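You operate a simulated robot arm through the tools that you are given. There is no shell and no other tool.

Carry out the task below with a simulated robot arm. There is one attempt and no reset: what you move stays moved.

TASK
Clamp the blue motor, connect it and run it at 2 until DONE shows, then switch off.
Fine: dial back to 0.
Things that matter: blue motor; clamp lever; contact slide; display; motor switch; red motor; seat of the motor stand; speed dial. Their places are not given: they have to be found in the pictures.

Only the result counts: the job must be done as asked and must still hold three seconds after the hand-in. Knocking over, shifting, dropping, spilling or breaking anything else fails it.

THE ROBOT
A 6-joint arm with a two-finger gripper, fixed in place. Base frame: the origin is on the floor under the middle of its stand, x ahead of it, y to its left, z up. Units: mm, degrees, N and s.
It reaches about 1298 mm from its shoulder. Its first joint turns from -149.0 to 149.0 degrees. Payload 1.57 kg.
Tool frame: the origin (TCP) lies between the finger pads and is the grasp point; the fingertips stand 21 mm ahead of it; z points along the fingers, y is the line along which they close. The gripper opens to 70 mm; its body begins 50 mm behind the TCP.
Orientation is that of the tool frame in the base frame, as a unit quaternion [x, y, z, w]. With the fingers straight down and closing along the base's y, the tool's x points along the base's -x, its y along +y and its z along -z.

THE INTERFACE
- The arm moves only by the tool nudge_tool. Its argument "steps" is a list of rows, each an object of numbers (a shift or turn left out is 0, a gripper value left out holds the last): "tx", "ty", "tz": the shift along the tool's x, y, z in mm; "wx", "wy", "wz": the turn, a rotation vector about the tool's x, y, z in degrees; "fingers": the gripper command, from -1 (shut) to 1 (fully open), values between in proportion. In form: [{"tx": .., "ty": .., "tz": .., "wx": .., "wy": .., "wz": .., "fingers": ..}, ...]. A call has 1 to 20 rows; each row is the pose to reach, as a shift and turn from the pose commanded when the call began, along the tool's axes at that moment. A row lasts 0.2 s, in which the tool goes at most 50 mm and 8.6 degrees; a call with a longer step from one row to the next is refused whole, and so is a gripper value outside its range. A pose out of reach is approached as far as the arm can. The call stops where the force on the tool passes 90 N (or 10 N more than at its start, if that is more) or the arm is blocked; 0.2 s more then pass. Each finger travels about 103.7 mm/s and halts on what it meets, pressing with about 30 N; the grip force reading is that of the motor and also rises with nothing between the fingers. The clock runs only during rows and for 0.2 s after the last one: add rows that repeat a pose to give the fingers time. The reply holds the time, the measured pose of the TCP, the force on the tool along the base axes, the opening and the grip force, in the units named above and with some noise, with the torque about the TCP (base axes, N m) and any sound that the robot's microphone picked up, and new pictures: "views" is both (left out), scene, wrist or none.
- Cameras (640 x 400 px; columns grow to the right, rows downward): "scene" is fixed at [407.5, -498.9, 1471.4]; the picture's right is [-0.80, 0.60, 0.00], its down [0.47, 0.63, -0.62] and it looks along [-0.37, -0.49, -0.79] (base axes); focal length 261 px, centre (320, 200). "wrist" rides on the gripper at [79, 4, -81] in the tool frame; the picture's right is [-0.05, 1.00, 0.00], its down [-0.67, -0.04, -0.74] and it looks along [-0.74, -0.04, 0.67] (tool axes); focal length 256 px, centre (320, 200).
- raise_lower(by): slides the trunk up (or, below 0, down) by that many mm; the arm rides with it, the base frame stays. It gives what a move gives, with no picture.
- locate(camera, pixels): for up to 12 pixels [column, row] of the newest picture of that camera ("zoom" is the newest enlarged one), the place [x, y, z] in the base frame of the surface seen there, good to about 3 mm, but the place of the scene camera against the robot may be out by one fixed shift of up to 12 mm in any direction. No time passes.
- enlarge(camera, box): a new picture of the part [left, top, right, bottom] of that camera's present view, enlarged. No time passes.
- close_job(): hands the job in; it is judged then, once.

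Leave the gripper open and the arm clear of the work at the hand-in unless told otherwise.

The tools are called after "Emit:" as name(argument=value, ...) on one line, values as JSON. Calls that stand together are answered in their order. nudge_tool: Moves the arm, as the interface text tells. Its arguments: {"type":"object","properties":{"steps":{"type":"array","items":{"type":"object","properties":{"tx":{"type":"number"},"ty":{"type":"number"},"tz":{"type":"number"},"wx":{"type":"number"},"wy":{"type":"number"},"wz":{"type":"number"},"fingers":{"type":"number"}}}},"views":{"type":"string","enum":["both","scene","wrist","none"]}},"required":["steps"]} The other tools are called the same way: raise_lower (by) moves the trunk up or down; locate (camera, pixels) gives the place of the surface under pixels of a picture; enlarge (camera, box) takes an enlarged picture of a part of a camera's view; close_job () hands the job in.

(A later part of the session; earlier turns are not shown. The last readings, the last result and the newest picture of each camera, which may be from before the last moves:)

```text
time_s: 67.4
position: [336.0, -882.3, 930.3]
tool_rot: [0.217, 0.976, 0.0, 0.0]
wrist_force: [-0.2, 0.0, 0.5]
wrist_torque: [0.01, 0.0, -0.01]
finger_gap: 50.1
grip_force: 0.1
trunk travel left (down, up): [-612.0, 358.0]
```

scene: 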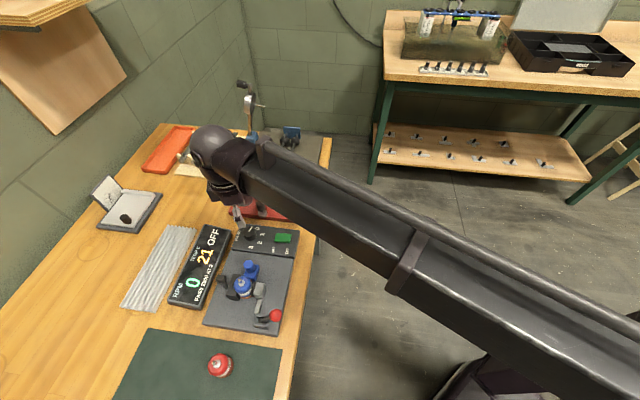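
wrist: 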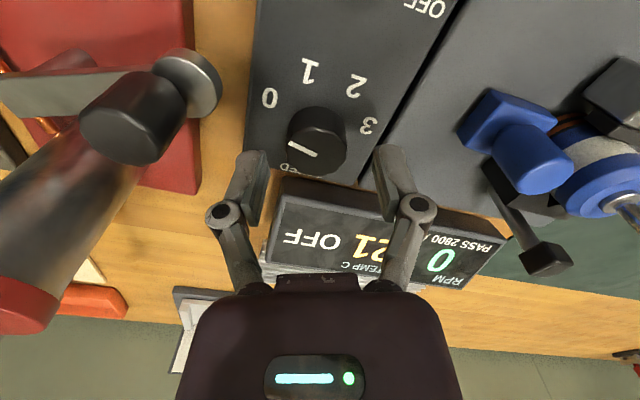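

Clear. I lower 20 mm more and close on the dial.

Emit:
raise_lower(by=-20)

Emit:
nudge_tool(steps=[{"fingers": 0}, {"fingers": -0.2}, {"fingers": -1}, {"fingers": -1}, {"fingers": -1}], views="wrist")

```text
time_s: 68.0
position: [336.2, -881.7, 910.4]
tool_rot: [0.217, 0.976, 0.0, 0.0]
wrist_force: [-0.1, 0.1, -0.6]
wrist_torque: [0.0, -0.02, 0.01]
finger_gap: 49.9
grip_force: 0.1
trunk travel left (down, up): [-592.0, 378.0]
```

```text
time_s: 69.2
position: [334.5, -883.7, 909.9]
tool_rot: [0.217, 0.976, 0.0, 0.0]
wrist_force: [-3.7, -20.9, 12.3]
wrist_torque: [-0.39, 0.58, -0.03]
finger_gap: 31.9
grip_force: 31.7
trunk travel left (down, up): [-592.0, 378.0]
```

wrist: 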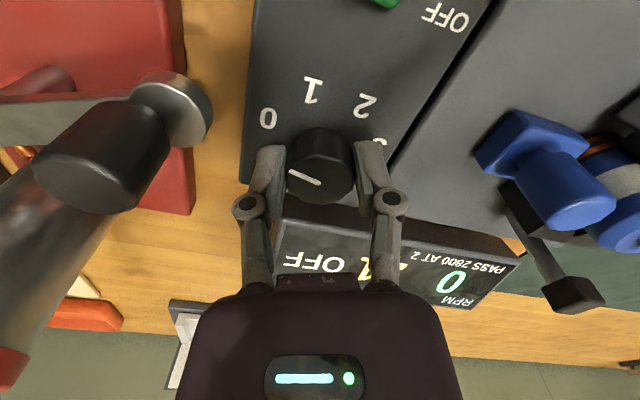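

Gripped at 31.9 mm gap, but a side force of ~21 N along −y shows the dial axis lies slightly to −y. I shift 2 mm along −tool-y to relax it.

Emit:
nudge_tool(steps=[{"ty": -1}, {"ty": -2}, {"ty": -2}], views="none")

```text
time_s: 70.0
position: [334.8, -884.1, 911.0]
tool_rot: [0.216, 0.976, 0.0, 0.001]
wrist_force: [-3.2, -12.2, 8.0]
wrist_torque: [-0.52, -0.28, -0.01]
finger_gap: 31.9
grip_force: 31.3
trunk travel left (down, up): [-592.0, 378.0]
```

Emit:
nudge_tool(steps=[{"ty": -1.2}, {"ty": -2.5}, {"ty": -2.5}], views="none")

```text
time_s: 70.8
position: [334.9, -884.1, 911.4]
tool_rot: [0.215, 0.977, 0.001, 0.0]
wrist_force: [2.1, 12.0, -7.5]
wrist_torque: [-0.07, -0.89, -0.02]
finger_gap: 31.9
grip_force: 32.2
trunk travel left (down, up): [-592.0, 378.0]
```

Overshot symmetrically; move back 1.25 mm for balance.

Emit:
nudge_tool(steps=[{"ty": 1.25}, {"ty": 1.25}], views="wrist")

Emit:
enlarge(camera="wrist", box=[240, 60, 400, 220])

```text
time_s: 71.4
position: [333.7, -883.8, 910.2]
tool_rot: [0.216, 0.976, 0.001, -0.001]
wrist_force: [1.7, 16.6, -12.2]
wrist_torque: [0.35, -0.36, -0.02]
finger_gap: 31.8
grip_force: 32.1
trunk travel left (down, up): [-592.0, 378.0]
```

wrist: 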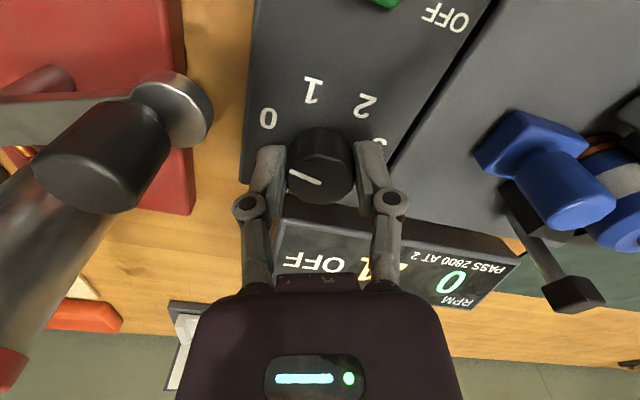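

```text
2.50 times, centred on (320, 140) of wrist
```

zoom: 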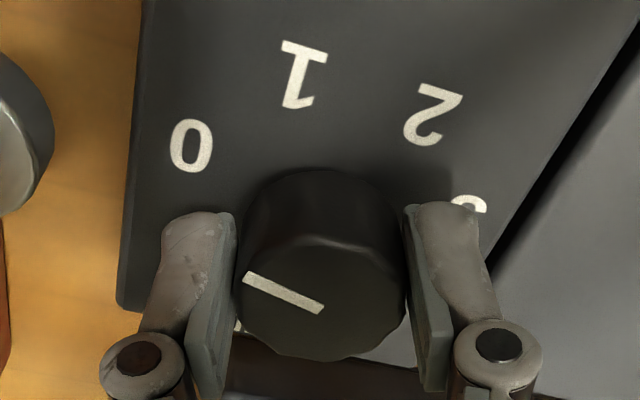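

The dial is centered between the pads. I turn +50° (clockwise from above) first and check the pointer.

Emit:
nudge_tool(steps=[{"wz": 7}, {"wz": 14}, {"wz": 21}, {"wz": 28}, {"wz": 35}, {"wz": 42}, {"wz": 50}, {"wz": 50}], views="wrist")

Emit:
enlarge(camera="wrist", box=[240, 60, 400, 220])

```text
time_s: 73.2
position: [336.4, -884.5, 911.8]
tool_rot: [0.609, 0.793, 0.002, -0.003]
wrist_force: [5.3, 28.2, -17.1]
wrist_torque: [0.6, -0.02, -0.02]
finger_gap: 31.8
grip_force: 32.3
trunk travel left (down, up): [-592.0, 378.0]
```

wrist: 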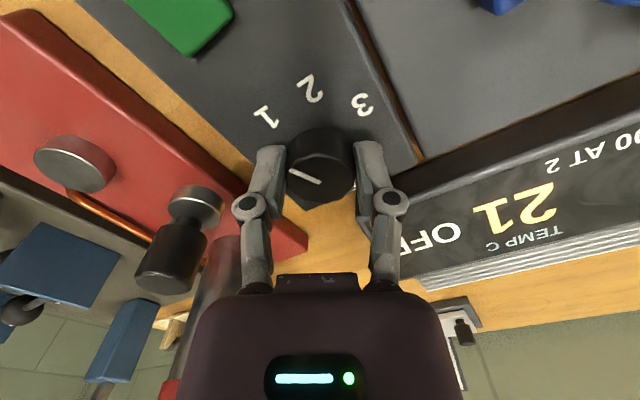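

```text
2.50 times, centred on (320, 140) of wrist
```

zoom: 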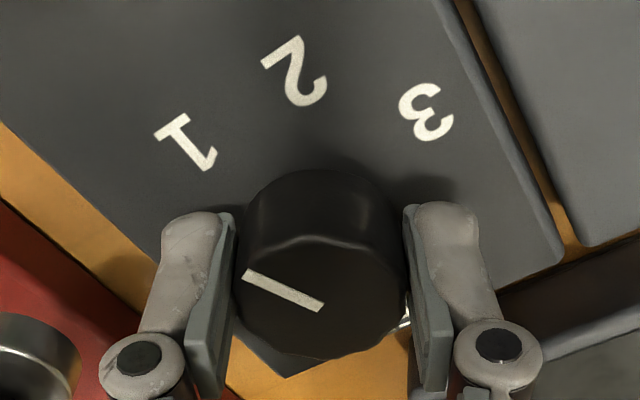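

The pointer came along and now points at 1. I turn another +50° toward 2.

Emit:
nudge_tool(steps=[{"wz": 7}, {"wz": 14}, {"wz": 21}, {"wz": 28}, {"wz": 35}, {"wz": 42}, {"wz": 50}, {"wz": 50}], views="wrist")

Emit:
enlarge(camera="wrist", box=[240, 60, 400, 220])

```text
time_s: 75.0
position: [334.8, -885.9, 912.0]
tool_rot: [0.887, 0.461, 0.0, 0.001]
wrist_force: [10.6, 7.0, 0.8]
wrist_torque: [0.22, 0.01, 0.0]
finger_gap: 31.3
grip_force: 32.7
trunk travel left (down, up): [-592.0, 378.0]
```

wrist: 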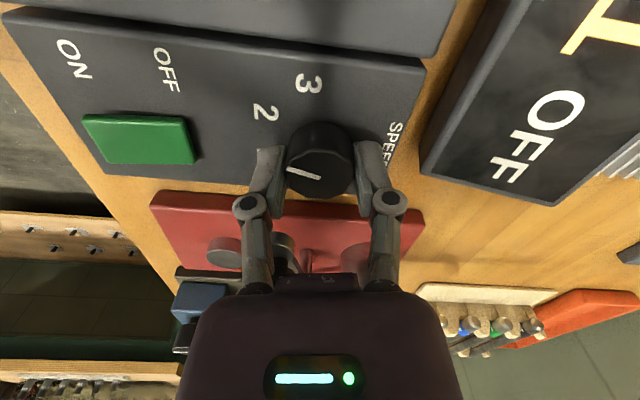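

```text
2.50 times, centred on (320, 140) of wrist
```

zoom: 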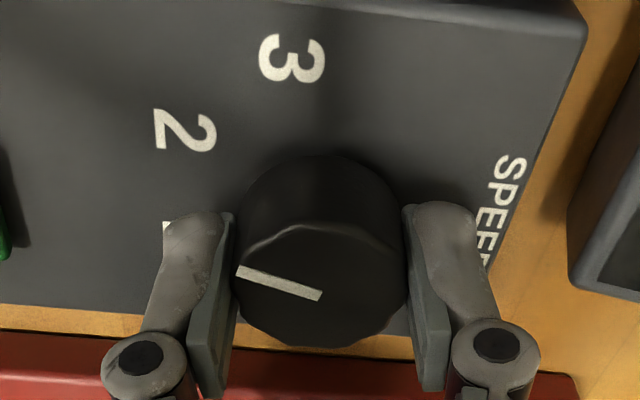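

Pointer tracks the hand and appears at 2. I release, raise and check it from above.

Emit:
nudge_tool(steps=[{"fingers": 0}, {"fingers": 0.43}, {"fingers": 0.43}], views="none")

Emit:
raise_lower(by=70)

Emit:
nudge_tool(steps=[{"tz": 0}], views="wrist")

Emit:
enlarge(camera="wrist", box=[240, 10, 400, 150])

```text
time_s: 75.8
position: [334.8, -885.9, 911.1]
tool_rot: [0.887, 0.462, 0.0, 0.0]
wrist_force: [-0.2, 0.3, -0.4]
wrist_torque: [-0.02, -0.04, -0.02]
finger_gap: 50.0
grip_force: 0.1
trunk travel left (down, up): [-592.0, 378.0]
```

```text
time_s: 76.9
position: [335.1, -885.3, 981.7]
tool_rot: [0.887, 0.461, 0.0, 0.0]
wrist_force: [0.1, -0.4, -0.5]
wrist_torque: [-0.02, 0.0, -0.02]
finger_gap: 50.1
grip_force: 0.1
trunk travel left (down, up): [-662.0, 308.0]
```

```text
time_s: 77.3
position: [334.2, -885.7, 981.1]
tool_rot: [0.887, 0.461, 0.0, 0.0]
wrist_force: [0.8, 0.6, -0.3]
wrist_torque: [0.03, -0.01, 0.0]
finger_gap: 50.2
grip_force: 0.0
trunk travel left (down, up): [-662.0, 308.0]
```

wrist: 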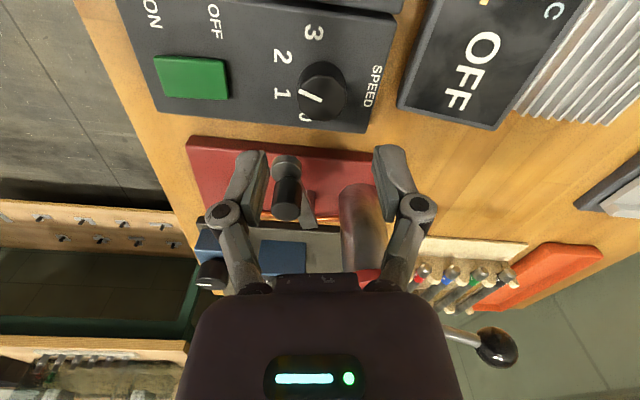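

```text
2.86 times, centred on (320, 80) of wrist
```

zoom: 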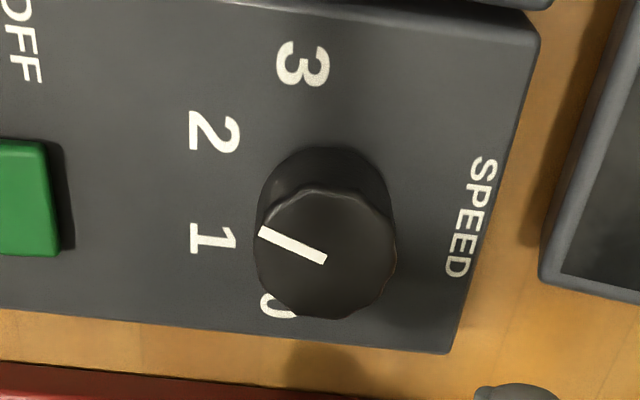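

Emit:
locate(camera="zoom", pixels=[[323, 258], [264, 232], [215, 135], [302, 64], [212, 238], [327, 255], [262, 260], [393, 245], [325, 195], [325, 312]])

```text
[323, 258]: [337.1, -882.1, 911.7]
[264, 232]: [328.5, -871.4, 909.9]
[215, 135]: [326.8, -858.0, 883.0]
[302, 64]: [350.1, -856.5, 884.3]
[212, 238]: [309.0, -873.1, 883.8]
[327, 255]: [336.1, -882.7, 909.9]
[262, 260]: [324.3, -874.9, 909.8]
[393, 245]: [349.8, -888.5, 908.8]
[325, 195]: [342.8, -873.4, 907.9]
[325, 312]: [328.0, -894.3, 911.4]
```

By image geometry the pointer started exactly at 0 (212°) and is now at ~117°, while the label 2 is at ~111.5°: about 6° short. I recentre (+2.5 mm tool x), go down, re-grip and add ~6°.

Emit:
nudge_tool(steps=[{"tx": 2.5}, {"tx": 2.5}], views="none")

Emit:
raise_lower(by=-70)

Emit:
nudge_tool(steps=[{"fingers": 0}, {"fingers": -0.1}, {"fingers": -1}, {"fingers": -1}, {"fingers": -1}], views="wrist")

Emit:
enlarge(camera="wrist", box=[240, 60, 400, 220])

```text
time_s: 77.9
position: [335.9, -883.2, 981.2]
tool_rot: [0.887, 0.462, 0.0, 0.001]
wrist_force: [0.9, -0.2, 0.4]
wrist_torque: [-0.02, 0.0, -0.02]
finger_gap: 50.0
grip_force: 0.1
trunk travel left (down, up): [-662.0, 308.0]
```

```text
time_s: 79.0
position: [336.1, -882.6, 911.5]
tool_rot: [0.887, 0.462, 0.0, -0.001]
wrist_force: [0.1, -0.4, 0.4]
wrist_torque: [0.0, -0.01, 0.01]
finger_gap: 49.9
grip_force: 0.0
trunk travel left (down, up): [-592.0, 378.0]
```

```text
time_s: 80.2
position: [337.3, -883.0, 911.4]
tool_rot: [0.887, 0.462, 0.0, 0.001]
wrist_force: [7.8, -10.2, 8.1]
wrist_torque: [0.03, -0.43, 0.02]
finger_gap: 31.5
grip_force: 31.6
trunk travel left (down, up): [-592.0, 378.0]
```

wrist: 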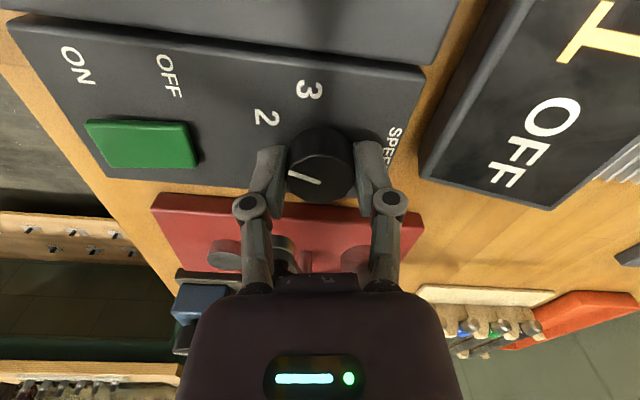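

```text
2.50 times, centred on (320, 140) of wrist
```

zoom: 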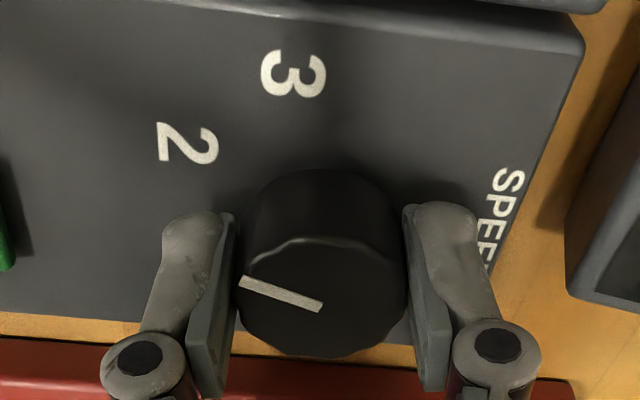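

Gripped well. Now turn +7°.

Emit:
nudge_tool(steps=[{"wz": 3.5}, {"wz": 7}, {"wz": 7}, {"wz": 7}], views="wrist")

Emit:
nudge_tool(steps=[{"fingers": 0}, {"fingers": 0.43}, {"fingers": 0.43}], views="none")

Emit:
raise_lower(by=70)

Emit:
nudge_tool(steps=[{"tz": 0}], views="wrist")

Emit:
enlarge(camera="wrist", box=[240, 10, 400, 150])

```text
time_s: 81.2
position: [336.8, -884.4, 910.3]
tool_rot: [0.913, 0.407, 0.001, 0.0]
wrist_force: [10.2, -15.9, 13.9]
wrist_torque: [-0.17, -0.46, 0.04]
finger_gap: 31.3
grip_force: 32.5
trunk travel left (down, up): [-592.0, 378.0]
```

wrist: 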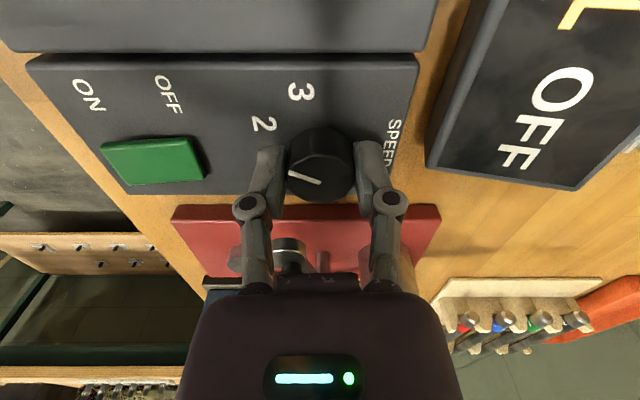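

```text
time_s: 82.0
position: [335.4, -881.8, 910.6]
tool_rot: [0.913, 0.407, 0.0, -0.001]
wrist_force: [0.4, 0.0, -0.8]
wrist_torque: [-0.01, 0.0, -0.01]
finger_gap: 49.6
grip_force: 0.1
trunk travel left (down, up): [-592.0, 378.0]
```

```text
time_s: 83.1
position: [335.8, -883.1, 981.3]
tool_rot: [0.913, 0.407, 0.0, 0.0]
wrist_force: [0.9, 0.0, 0.1]
wrist_torque: [0.01, -0.01, -0.01]
finger_gap: 50.0
grip_force: 0.1
trunk travel left (down, up): [-662.0, 308.0]
```

```text
time_s: 83.5
position: [336.3, -883.6, 981.2]
tool_rot: [0.914, 0.406, 0.001, 0.0]
wrist_force: [-0.4, 0.2, 0.3]
wrist_torque: [0.02, -0.01, 0.0]
finger_gap: 49.9
grip_force: 0.0
trunk travel left (down, up): [-662.0, 308.0]
```

wrist: 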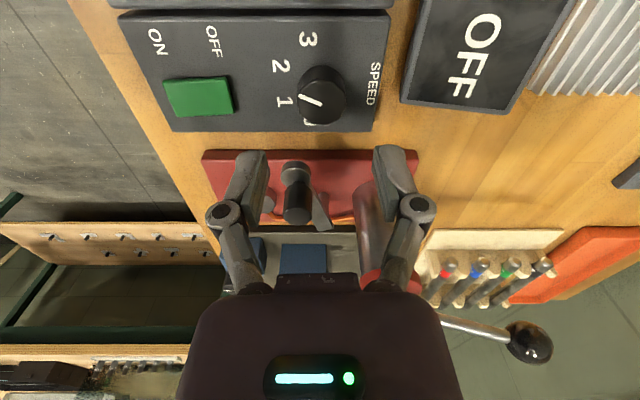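

```text
2.86 times, centred on (320, 80) of wrist
```

zoom: 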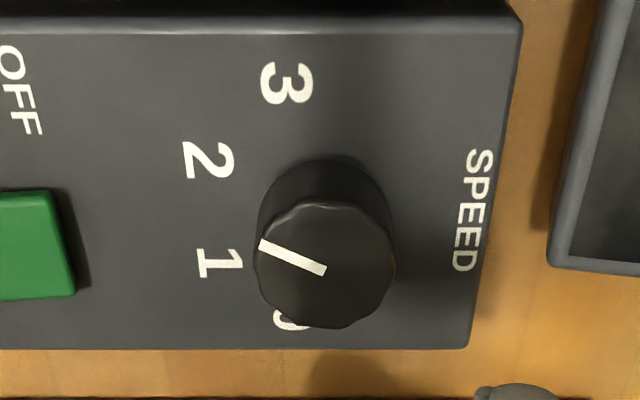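

The pointer now reads ~111.4° vs label 2 at ~112°: on 2. Next the switch (green rocker at (200,97)); I zoom to measure its ends.

Emit:
enlarge(camera="wrist", box=[130, 20, 260, 140])

```text
3.33 times, centred on (195, 80) of wrist
```

zoom: 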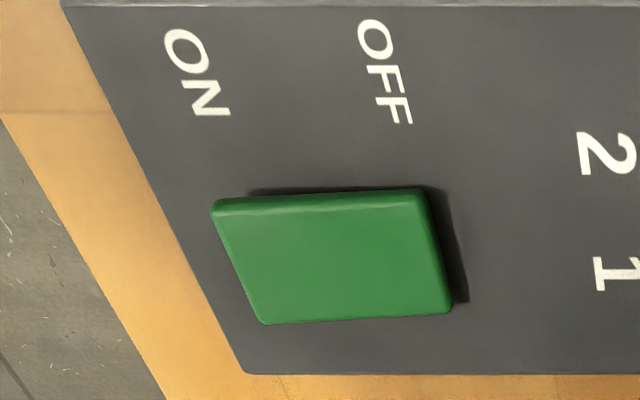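

Emit:
locate(camera="zoom", pixels=[[225, 215], [265, 310], [415, 210], [440, 300], [335, 260], [250, 262], [425, 255], [300, 262], [380, 258], [198, 72], [385, 72], [200, 260]])

```text
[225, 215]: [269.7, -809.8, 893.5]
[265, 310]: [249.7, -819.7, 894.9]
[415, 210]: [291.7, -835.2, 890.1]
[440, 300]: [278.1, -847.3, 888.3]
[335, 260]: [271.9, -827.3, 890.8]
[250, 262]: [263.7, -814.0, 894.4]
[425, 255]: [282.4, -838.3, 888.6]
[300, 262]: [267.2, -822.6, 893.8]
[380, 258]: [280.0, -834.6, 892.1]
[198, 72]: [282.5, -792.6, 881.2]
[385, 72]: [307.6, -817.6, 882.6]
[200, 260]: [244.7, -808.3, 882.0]
```

The ON end (259.7,-814.8) is raised (z≈894.5), OFF end (285,-841) low (≈889). I close the fingers and move over the ON end: TCP (259.6,-815.3).

Emit:
nudge_tool(steps=[{"tx": 0, "ty": -20, "wz": 1, "fingers": -1}, {"tx": 0, "ty": -45, "wz": 2}, {"tx": 0, "ty": -70, "wz": 3}, {"tx": -0.7, "ty": -90, "wz": 3}, {"tx": -0.7, "ty": -102.4, "wz": 3}, {"tx": -0.7, "ty": -102.4, "wz": 3}], views="both")

```text
time_s: 84.9
position: [259.1, -816.2, 980.8]
tool_rot: [0.924, 0.383, -0.001, 0.0]
wrist_force: [0.5, -0.1, -0.1]
wrist_torque: [-0.02, 0.02, 0.01]
finger_gap: 0.0
grip_force: 28.5
trunk travel left (down, up): [-662.0, 308.0]
```

scene: 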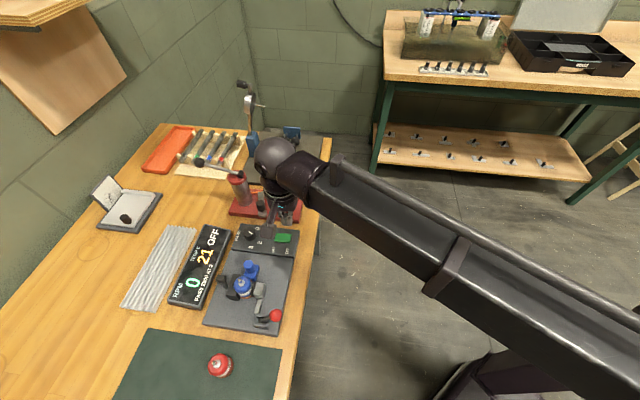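
wrist: 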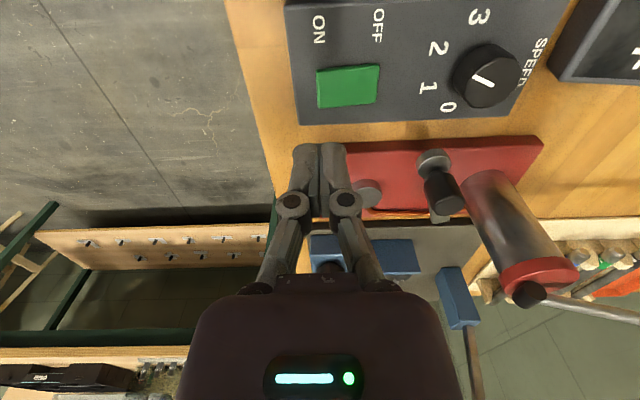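

The scene view now shows the stand and display clearly. I enlarge it to check dial, clamp and contact before switching on.

Emit:
enlarge(camera="scene", box=[165, 215, 305, 335])

```text
3.33 times, centred on (235, 275) of scene
```

zoom: 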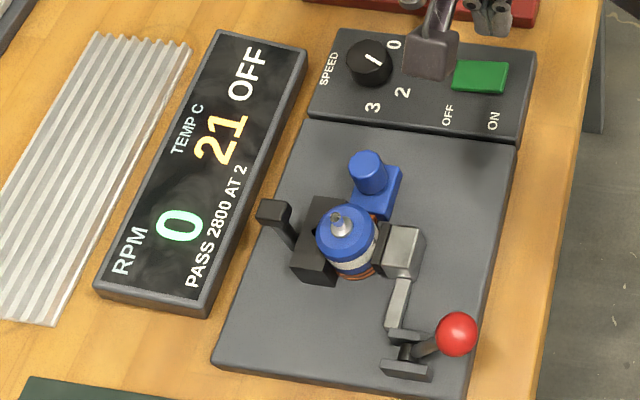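

The dial pointer needs a careful second look; I enlarge it in both cameras.

Emit:
enlarge(camera="scene", box=[230, 220, 290, 260])

Emit:
enlarge(camera="wrist", box=[410, 0, 550, 120])

```text
10.00 times, centred on (260, 240) of scene
```

zoom: 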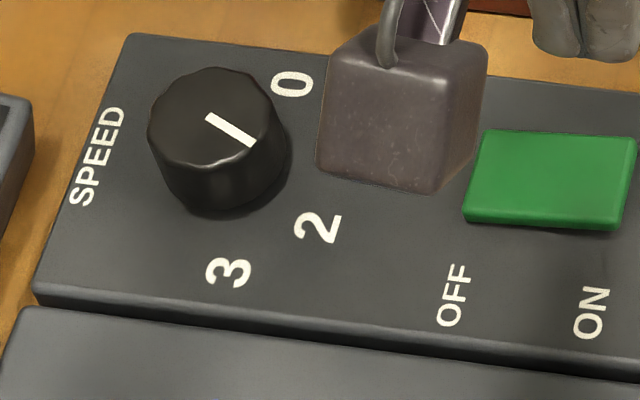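

```text
3.33 times, centred on (480, 60) of wrist
```

zoom: 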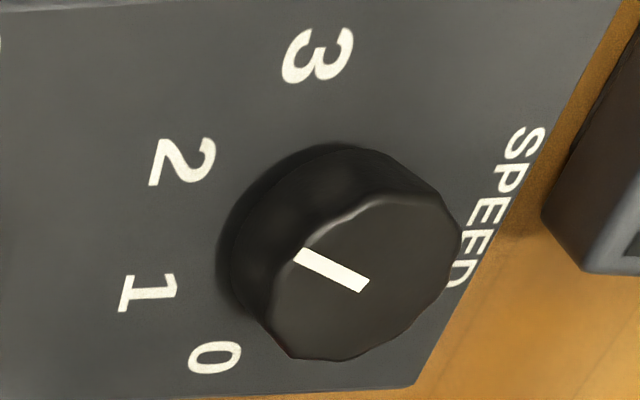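

In the scene zoom the pointer direction (≈30° down-right) matches the direction to "2". Now I lower onto the ON end: first 58 mm.

Emit:
raise_lower(by=-58)

Emit:
raise_lower(by=-6)

```text
time_s: 85.8
position: [259.0, -815.3, 923.4]
tool_rot: [0.924, 0.383, 0.0, 0.0]
wrist_force: [0.0, -0.2, 0.2]
wrist_torque: [-0.01, 0.01, -0.01]
finger_gap: 0.1
grip_force: 29.0
trunk travel left (down, up): [-604.0, 366.0]
```

```text
time_s: 86.4
position: [259.3, -815.8, 916.6]
tool_rot: [0.924, 0.383, 0.0, 0.0]
wrist_force: [0.4, -0.9, 0.0]
wrist_torque: [-0.01, -0.02, 0.03]
finger_gap: 0.0
grip_force: 28.5
trunk travel left (down, up): [-598.0, 372.0]
```

No contact yet (tips ≈895.6). I lower in 2 mm steps.

Emit:
raise_lower(by=-2)

Emit:
raise_lower(by=-2)

Emit:
nudge_tool(steps=[{"tz": 0}], views="both")

```text
time_s: 86.9
position: [258.7, -814.5, 915.6]
tool_rot: [0.924, 0.383, -0.001, 0.0]
wrist_force: [0.4, 0.2, 0.2]
wrist_torque: [-0.04, -0.01, -0.01]
finger_gap: 0.4
grip_force: 29.2
trunk travel left (down, up): [-596.0, 374.0]
```

```text
time_s: 87.4
position: [258.5, -815.8, 912.8]
tool_rot: [0.924, 0.381, 0.0, -0.001]
wrist_force: [0.1, 0.1, 3.1]
wrist_torque: [-0.04, 0.01, 0.02]
finger_gap: 0.2
grip_force: 28.6
trunk travel left (down, up): [-594.0, 376.0]
```

```text
time_s: 87.8
position: [258.3, -814.1, 914.1]
tool_rot: [0.924, 0.383, 0.001, 0.0]
wrist_force: [-0.3, -0.9, 2.1]
wrist_torque: [-0.02, 0.01, -0.01]
finger_gap: 0.1
grip_force: 28.5
trunk travel left (down, up): [-594.0, 376.0]
```

scene: 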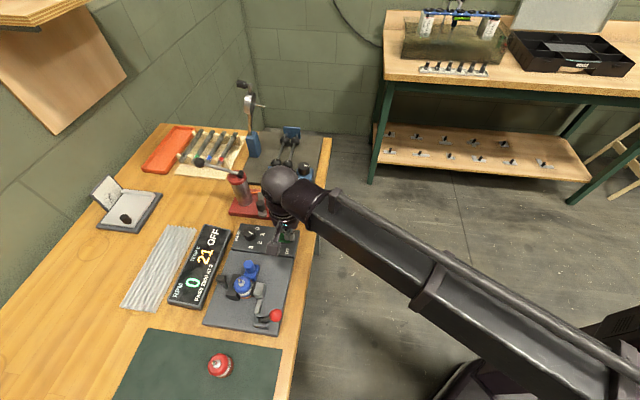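
wrist: 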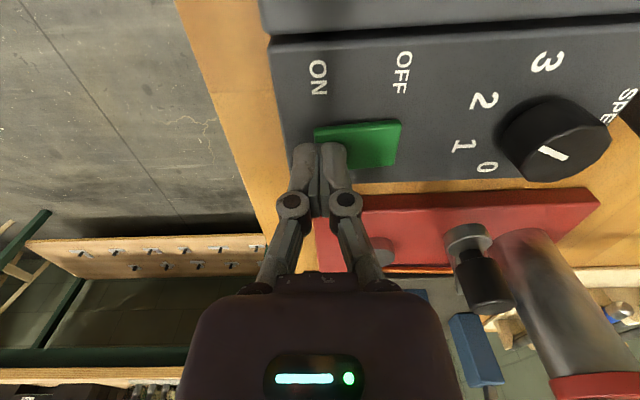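

Contact has begun (Fz ≈ 2–3 N); display still OFF. I press 2 mm more, then check.

Emit:
raise_lower(by=-2)

Emit:
nudge_tool(steps=[{"tz": 0}], views="scene")

Emit:
enlarge(camera="scene", box=[165, 215, 305, 335])

```text
time_s: 88.4
position: [259.6, -815.3, 911.1]
tool_rot: [0.924, 0.383, -0.001, -0.001]
wrist_force: [0.9, -0.6, -0.1]
wrist_torque: [-0.02, 0.03, 0.0]
finger_gap: 0.1
grip_force: 28.7
trunk travel left (down, up): [-592.0, 378.0]
```

```text
time_s: 88.8
position: [259.5, -816.1, 910.4]
tool_rot: [0.924, 0.383, 0.0, 0.0]
wrist_force: [-0.1, 0.9, 0.1]
wrist_torque: [0.04, 0.02, 0.0]
finger_gap: 0.2
grip_force: 28.1
trunk travel left (down, up): [-592.0, 378.0]
```

scene: 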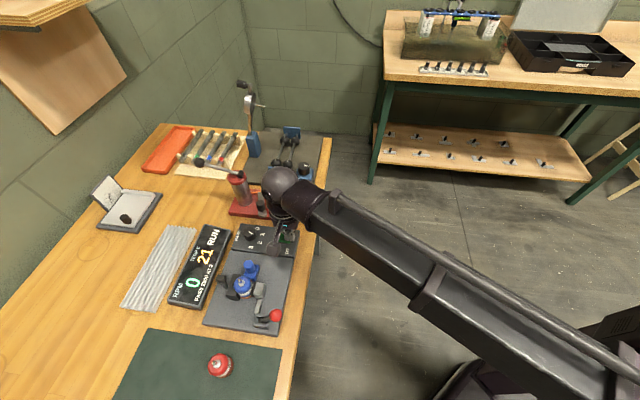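

```text
3.33 times, centred on (235, 275) of scene
```

zoom: 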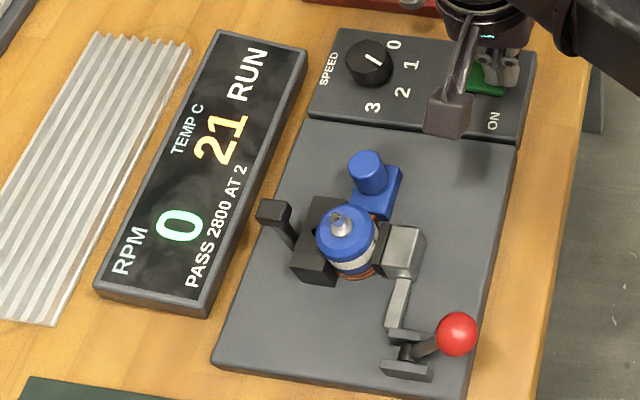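

The display shows RUN (switch flipped). RPM reads 0 still; I let time pass and watch.

Emit:
nudge_tool(steps=[{"tz": 0}, {"tz": 0}, {"tz": 0}], views="scene")

Emit:
enlarge(camera="scene", box=[165, 215, 305, 335])

```text
time_s: 89.6
position: [259.5, -816.8, 909.8]
tool_rot: [0.924, 0.382, 0.0, 0.0]
wrist_force: [-0.8, 0.2, -0.3]
wrist_torque: [-0.02, 0.01, -0.03]
finger_gap: 0.1
grip_force: 28.5
trunk travel left (down, up): [-592.0, 378.0]
```

scene: 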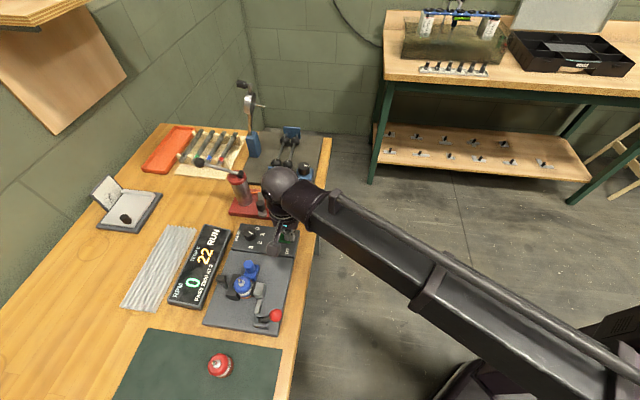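

```text
3.33 times, centred on (235, 275) of scene
```

zoom: 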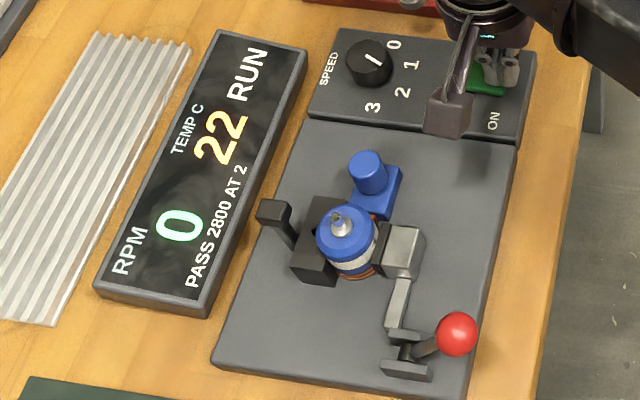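

RUN is shown, temperature 22, but RPM is 0. No time passes while zooming, so I check dial and contact first.

Emit:
enlarge(camera="scene", box=[230, 220, 290, 260])

Emit:
enlarge(camera="scene", box=[215, 245, 285, 305])

```text
10.00 times, centred on (260, 240) of scene
```

zoom: 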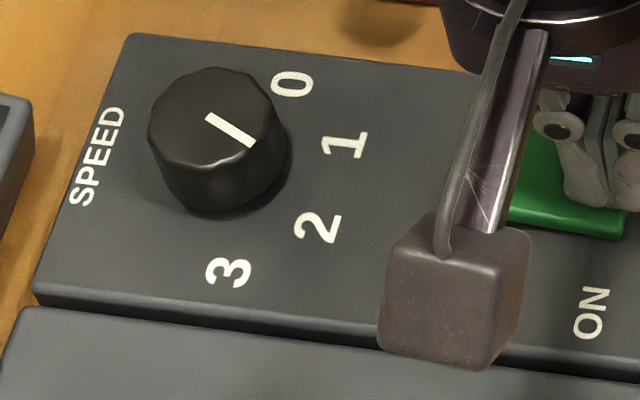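

```text
6.67 times, centred on (250, 275) of scene
```

zoom: 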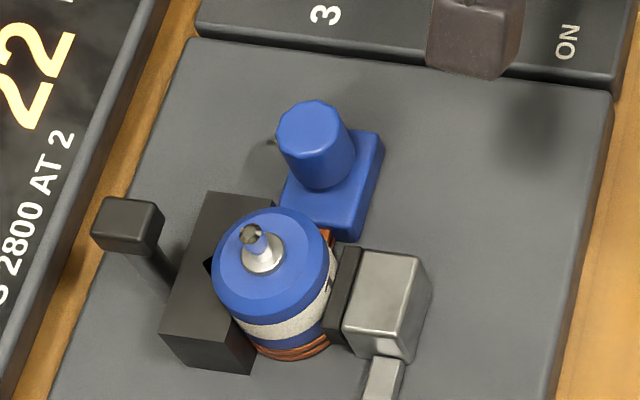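

The dial is at 2, the slide tip touches the motor's rings. I watch another moment to see whether RPM or temperature changes.

Emit:
nudge_tool(steps=[{"tz": 0}], views="scene")

Emit:
enlarge(camera="scene", box=[165, 215, 265, 315])

```text
time_s: 90.0
position: [258.5, -815.0, 911.0]
tool_rot: [0.924, 0.383, 0.0, 0.0]
wrist_force: [-0.6, 0.9, 0.0]
wrist_torque: [0.03, -0.02, 0.02]
finger_gap: 0.2
grip_force: 29.1
trunk travel left (down, up): [-592.0, 378.0]
```

scene: 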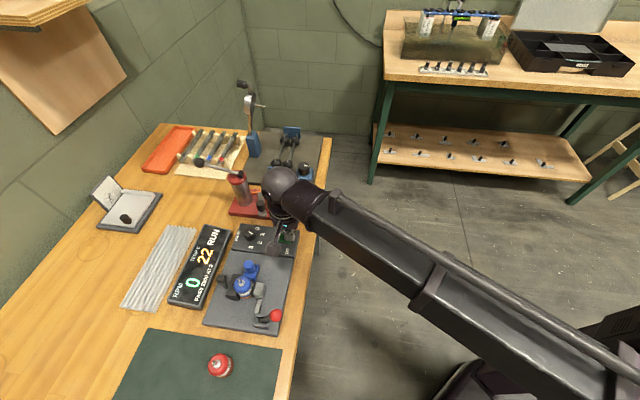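

```text
4.00 times, centred on (215, 265) of scene
```

zoom: 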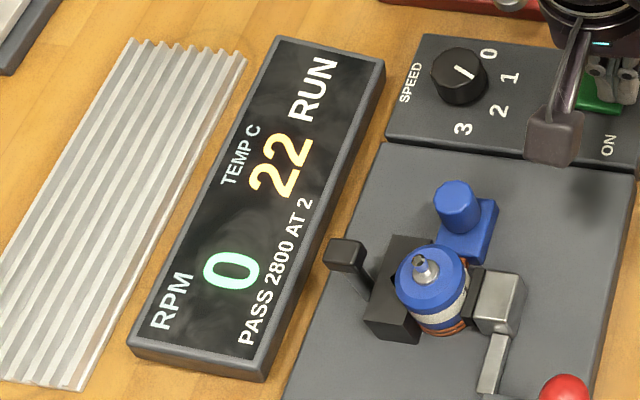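

RPM is still 0 with RUN. I wait one more second to see the trend of temperature and RPM (sound too).

Emit:
nudge_tool(steps=[{"tz": 0}, {"tz": 0}, {"tz": 0}, {"tz": 0}], views="scene")

Emit:
enlarge(camera="scene", box=[165, 215, 265, 315])

```text
time_s: 91.0
position: [259.2, -815.4, 911.7]
tool_rot: [0.924, 0.383, -0.001, 0.0]
wrist_force: [0.8, 0.5, -0.5]
wrist_torque: [0.0, -0.01, -0.03]
finger_gap: 0.0
grip_force: 28.7
trunk travel left (down, up): [-592.0, 378.0]
```

scene: 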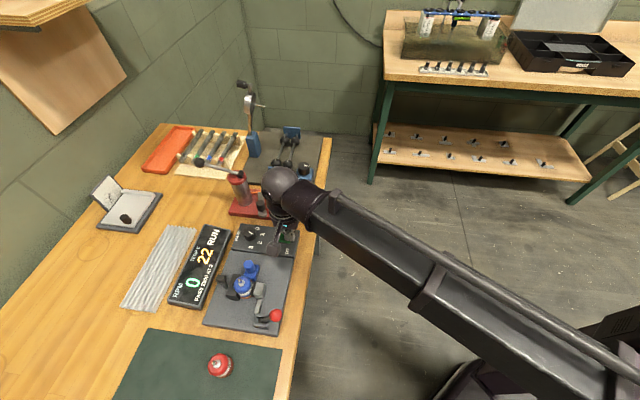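

```text
4.00 times, centred on (215, 265) of scene
```

zoom: 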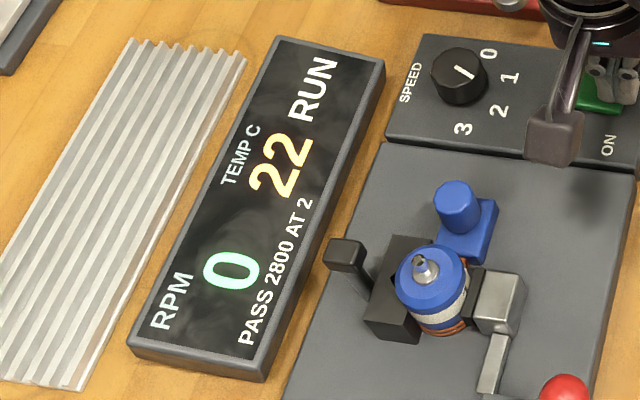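

Motor is not turning (temp steady at 22), so before anything else I'll switch OFF safely and inspect the contact. Raise 25 mm, move 36 mm along −d to the OFF end.

Emit:
raise_lower(by=25)

Emit:
nudge_tool(steps=[{"ty": 12}, {"ty": 24}, {"ty": 36}, {"ty": 36}], views="both")

Emit:
enlarge(camera="wrist", box=[240, 0, 540, 190])

```text
time_s: 91.7
position: [259.5, -815.8, 936.8]
tool_rot: [0.924, 0.383, -0.001, 0.0]
wrist_force: [0.4, 0.8, -0.1]
wrist_torque: [0.01, 0.03, -0.02]
finger_gap: 0.0
grip_force: 28.2
trunk travel left (down, up): [-617.0, 353.0]
```

```text
time_s: 92.7
position: [285.6, -840.8, 935.8]
tool_rot: [0.924, 0.382, 0.0, 0.0]
wrist_force: [0.1, 0.5, -0.2]
wrist_torque: [0.01, -0.03, 0.0]
finger_gap: 0.1
grip_force: 27.9
trunk travel left (down, up): [-617.0, 353.0]
```

scene: 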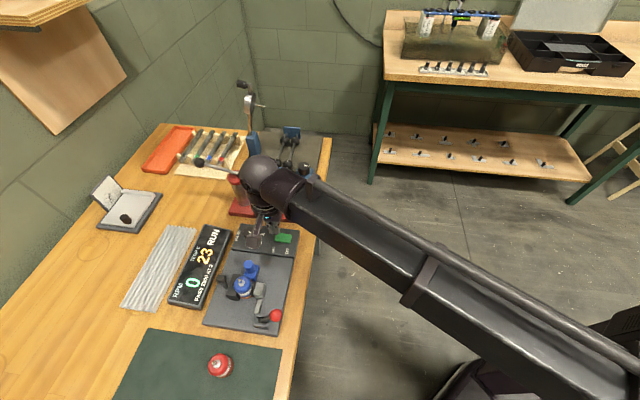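
wrist: 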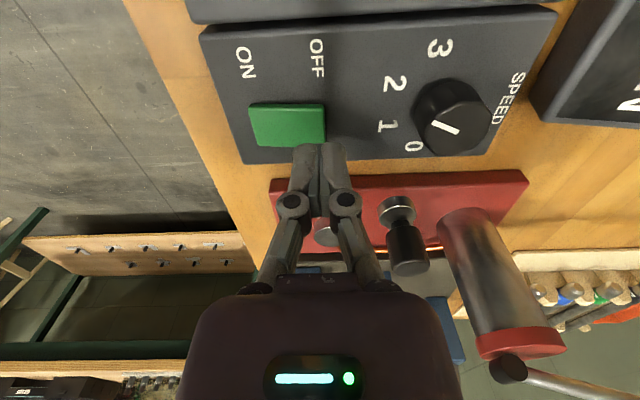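

```text
2.11 times, centred on (390, 95) of wrist
```

zoom: 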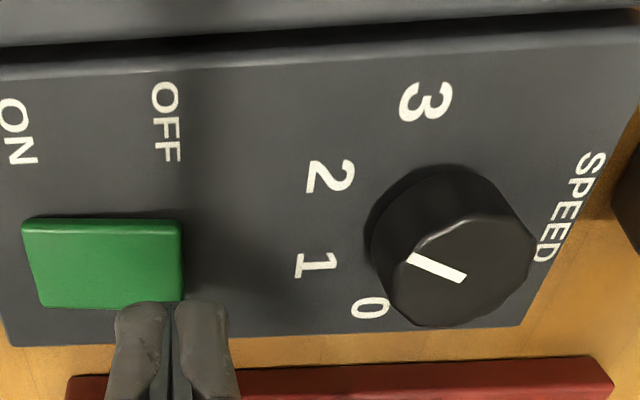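

Temperature crept to 23 while RPM stays 0. I zoom on the motor shaft and contact in the scene now (no time passes).

Emit:
enlarge(camera="scene", box=[220, 250, 280, 300])

Emit:
enlarge(camera="scene", box=[165, 215, 265, 315])

```text
8.00 times, centred on (250, 275) of scene
```

zoom: 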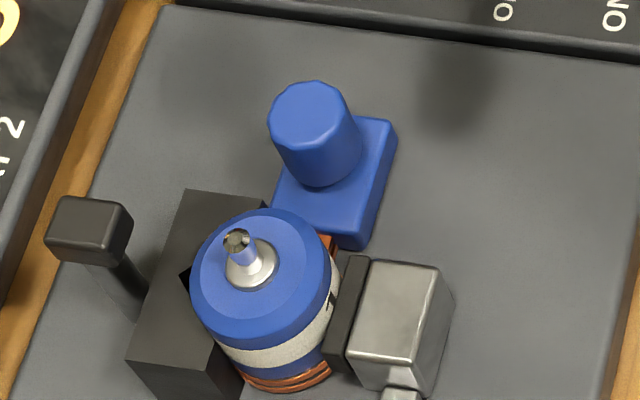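

```text
4.00 times, centred on (215, 265) of scene
```

zoom: 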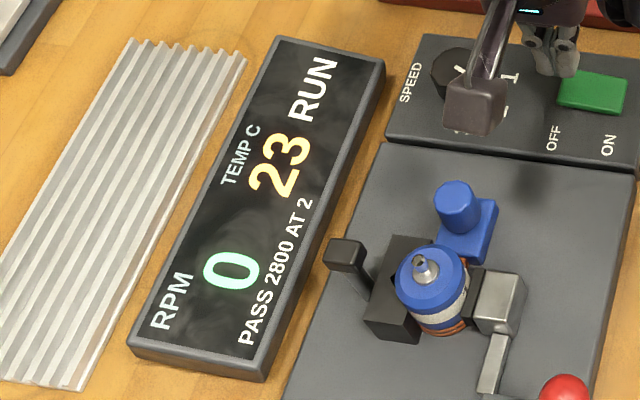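

The shaft is not turning. I measure in this scene zoom how far the slide's block and tip are from the motor.

Emit:
enlarge(camera="scene", box=[230, 250, 280, 300])

Emit:
locate(camera="scene", pixels=[[249, 261], [250, 268], [262, 279], [261, 281], [259, 276], [261, 274], [249, 272], [248, 282], [268, 285], [264, 290], [254, 299], [258, 296]])

```text
8.00 times, centred on (255, 275) of scene
```

zoom: 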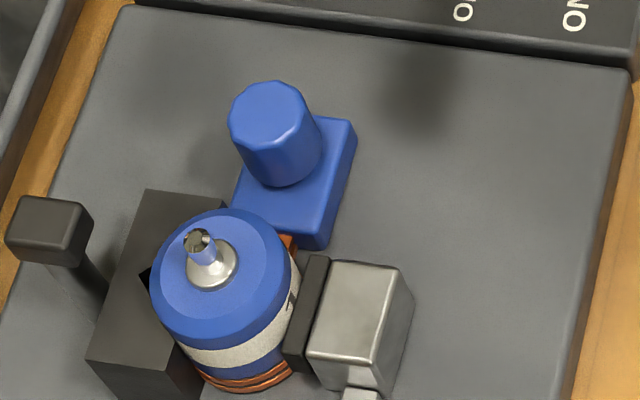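

```text
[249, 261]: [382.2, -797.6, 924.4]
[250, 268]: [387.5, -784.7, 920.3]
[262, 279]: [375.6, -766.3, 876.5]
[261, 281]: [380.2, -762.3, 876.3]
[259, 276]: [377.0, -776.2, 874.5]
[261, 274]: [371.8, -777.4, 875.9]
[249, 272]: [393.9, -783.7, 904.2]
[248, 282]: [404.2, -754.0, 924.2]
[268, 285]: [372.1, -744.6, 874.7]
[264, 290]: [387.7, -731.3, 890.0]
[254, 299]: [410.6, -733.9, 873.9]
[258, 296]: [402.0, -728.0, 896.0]
```

The slide may have moved less than expected. First I switch OFF for safety: press the OFF end (lower ~26 mm).

Emit:
raise_lower(by=-22)

Emit:
raise_lower(by=-3)

Emit:
nudge_tool(steps=[{"tz": 0}], views="both")

```text
time_s: 93.3
position: [284.5, -841.2, 914.1]
tool_rot: [0.924, 0.383, 0.0, 0.0]
wrist_force: [0.6, -0.4, -0.4]
wrist_torque: [-0.04, -0.01, 0.03]
finger_gap: 0.0
grip_force: 28.3
trunk travel left (down, up): [-595.0, 375.0]
```

```text
time_s: 93.9
position: [285.8, -839.6, 911.3]
tool_rot: [0.924, 0.382, 0.0, 0.001]
wrist_force: [0.2, 0.0, -0.1]
wrist_torque: [0.01, 0.01, -0.01]
finger_gap: 0.0
grip_force: 28.6
trunk travel left (down, up): [-592.0, 378.0]
```

```text
time_s: 94.3
position: [285.0, -840.6, 911.2]
tool_rot: [0.924, 0.383, 0.0, 0.0]
wrist_force: [-0.7, 0.3, -0.9]
wrist_torque: [0.02, 0.0, -0.01]
finger_gap: 0.0
grip_force: 28.8
trunk travel left (down, up): [-592.0, 378.0]
```

scene: 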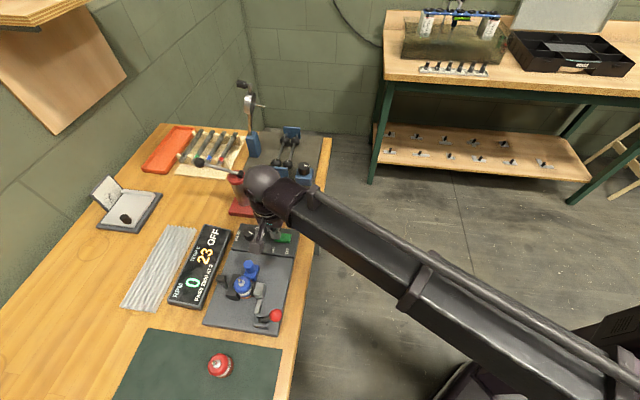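
wrist: 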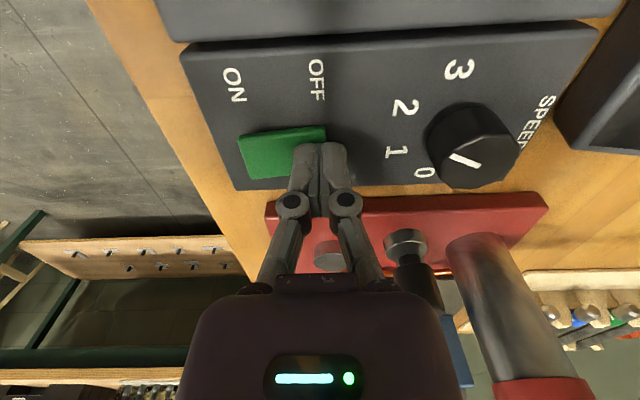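

The display reads OFF. Now I raise 90 mm and move to view the contact from the +d side (turning −90°, fingers open) to see the tip–motor gap.

Emit:
raise_lower(by=90)

Emit:
nudge_tool(steps=[{"tx": 10, "ty": -5, "wz": -7.5, "fingers": 1}, {"tx": 20, "ty": -9, "wz": -15}, {"tx": 30, "ty": -14, "wz": -22.5}, {"tx": 41, "ty": -18, "wz": -30}, {"tx": 51, "ty": -23, "wz": -37.5}, {"tx": 61, "ty": -27, "wz": -45}, {"tx": 72, "ty": -32, "wz": -52.5}, {"tx": 82, "ty": -37, "wz": -60}, {"tx": 92, "ty": -41, "wz": -67.5}, {"tx": 102, "ty": -46, "wz": -75}, {"tx": 113, "ty": -50, "wz": -82.5}, {"tx": 123, "ty": -55, "wz": -90}, {"tx": 123, "ty": -55, "wz": -90}], views="wrist")

```text
time_s: 95.5
position: [285.3, -839.6, 1001.7]
tool_rot: [0.924, 0.382, 0.0, 0.0]
wrist_force: [-0.7, 0.1, 0.2]
wrist_torque: [0.01, 0.0, -0.04]
finger_gap: 0.0
grip_force: 28.7
trunk travel left (down, up): [-682.0, 288.0]
```

```text
time_s: 98.3
position: [333.5, -714.3, 1000.1]
tool_rot: [0.382, 0.924, 0.0, 0.0]
wrist_force: [-0.9, 0.0, 1.3]
wrist_torque: [-0.02, 0.0, -0.01]
finger_gap: 70.0
grip_force: 0.1
trunk travel left (down, up): [-682.0, 288.0]
```

wrist: 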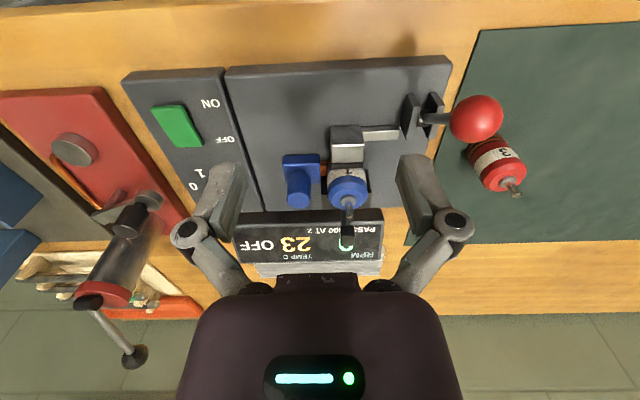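

I zoom in on slide and motor here.

Emit:
enlarge(camera="wrist", box=[270, 110, 390, 220])

```text
3.64 times, centred on (330, 165) of wrist
```

zoom: 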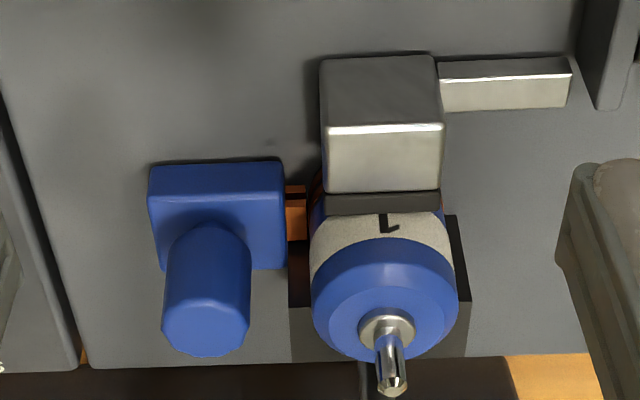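

The copper tips at zoom (297,215) seem right at the motor. I zoom tighter.

Emit:
enlarge(camera="wrist", box=[305, 150, 345, 190])

```text
10.00 times, centred on (325, 170) of wrist
```

zoom: 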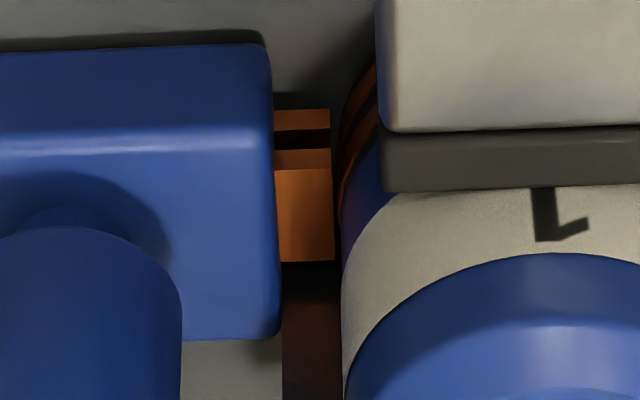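

The tips are against the rings (gap within ~0.5 mm) and the temperature did rise under power, so the circuit is closed but the drive didn't start with the dial already at 2 — likely it wants to be started from 0. I'll return the dial to 0, switch on, then turn up to 2. Moving to the dial at yaw 125°.

Emit:
nudge_tool(steps=[{"tx": -11.1, "ty": -10.7, "wz": 7.3}, {"tx": -22.2, "ty": -21.5, "wz": 14.6}, {"tx": -33.2, "ty": -32.2, "wz": 21.8}, {"tx": -44.3, "ty": -42.9, "wz": 29.1}, {"tx": -55.4, "ty": -53.7, "wz": 36.4}, {"tx": -66.5, "ty": -64.4, "wz": 43.6}, {"tx": -77.6, "ty": -75.2, "wz": 50.9, "fingers": 0.43}, {"tx": -88.7, "ty": -85.9, "wz": 58.2}, {"tx": -99.7, "ty": -96.6, "wz": 65.5}, {"tx": -110.8, "ty": -107.4, "wz": 72.7}, {"tx": -121.9, "ty": -118.1, "wz": 80}, {"tx": -121.9, "ty": -118.1, "wz": 80}], views="wrist")

```text
time_s: 100.9
position: [336.5, -885.6, 1001.8]
tool_rot: [0.887, 0.461, 0.0, 0.0]
wrist_force: [0.4, -0.6, -0.1]
wrist_torque: [0.02, -0.02, 0.0]
finger_gap: 49.9
grip_force: 0.0
trunk travel left (down, up): [-682.0, 288.0]
```

wrist: 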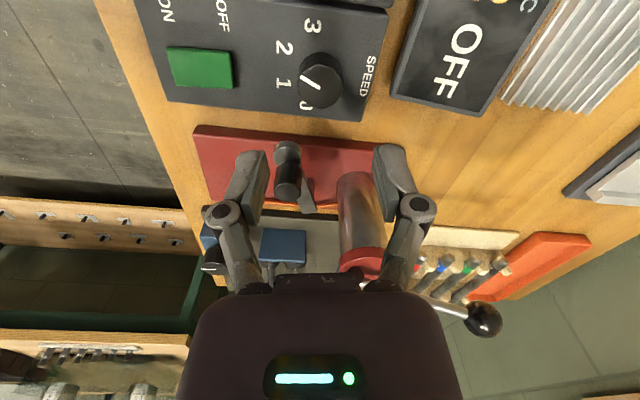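

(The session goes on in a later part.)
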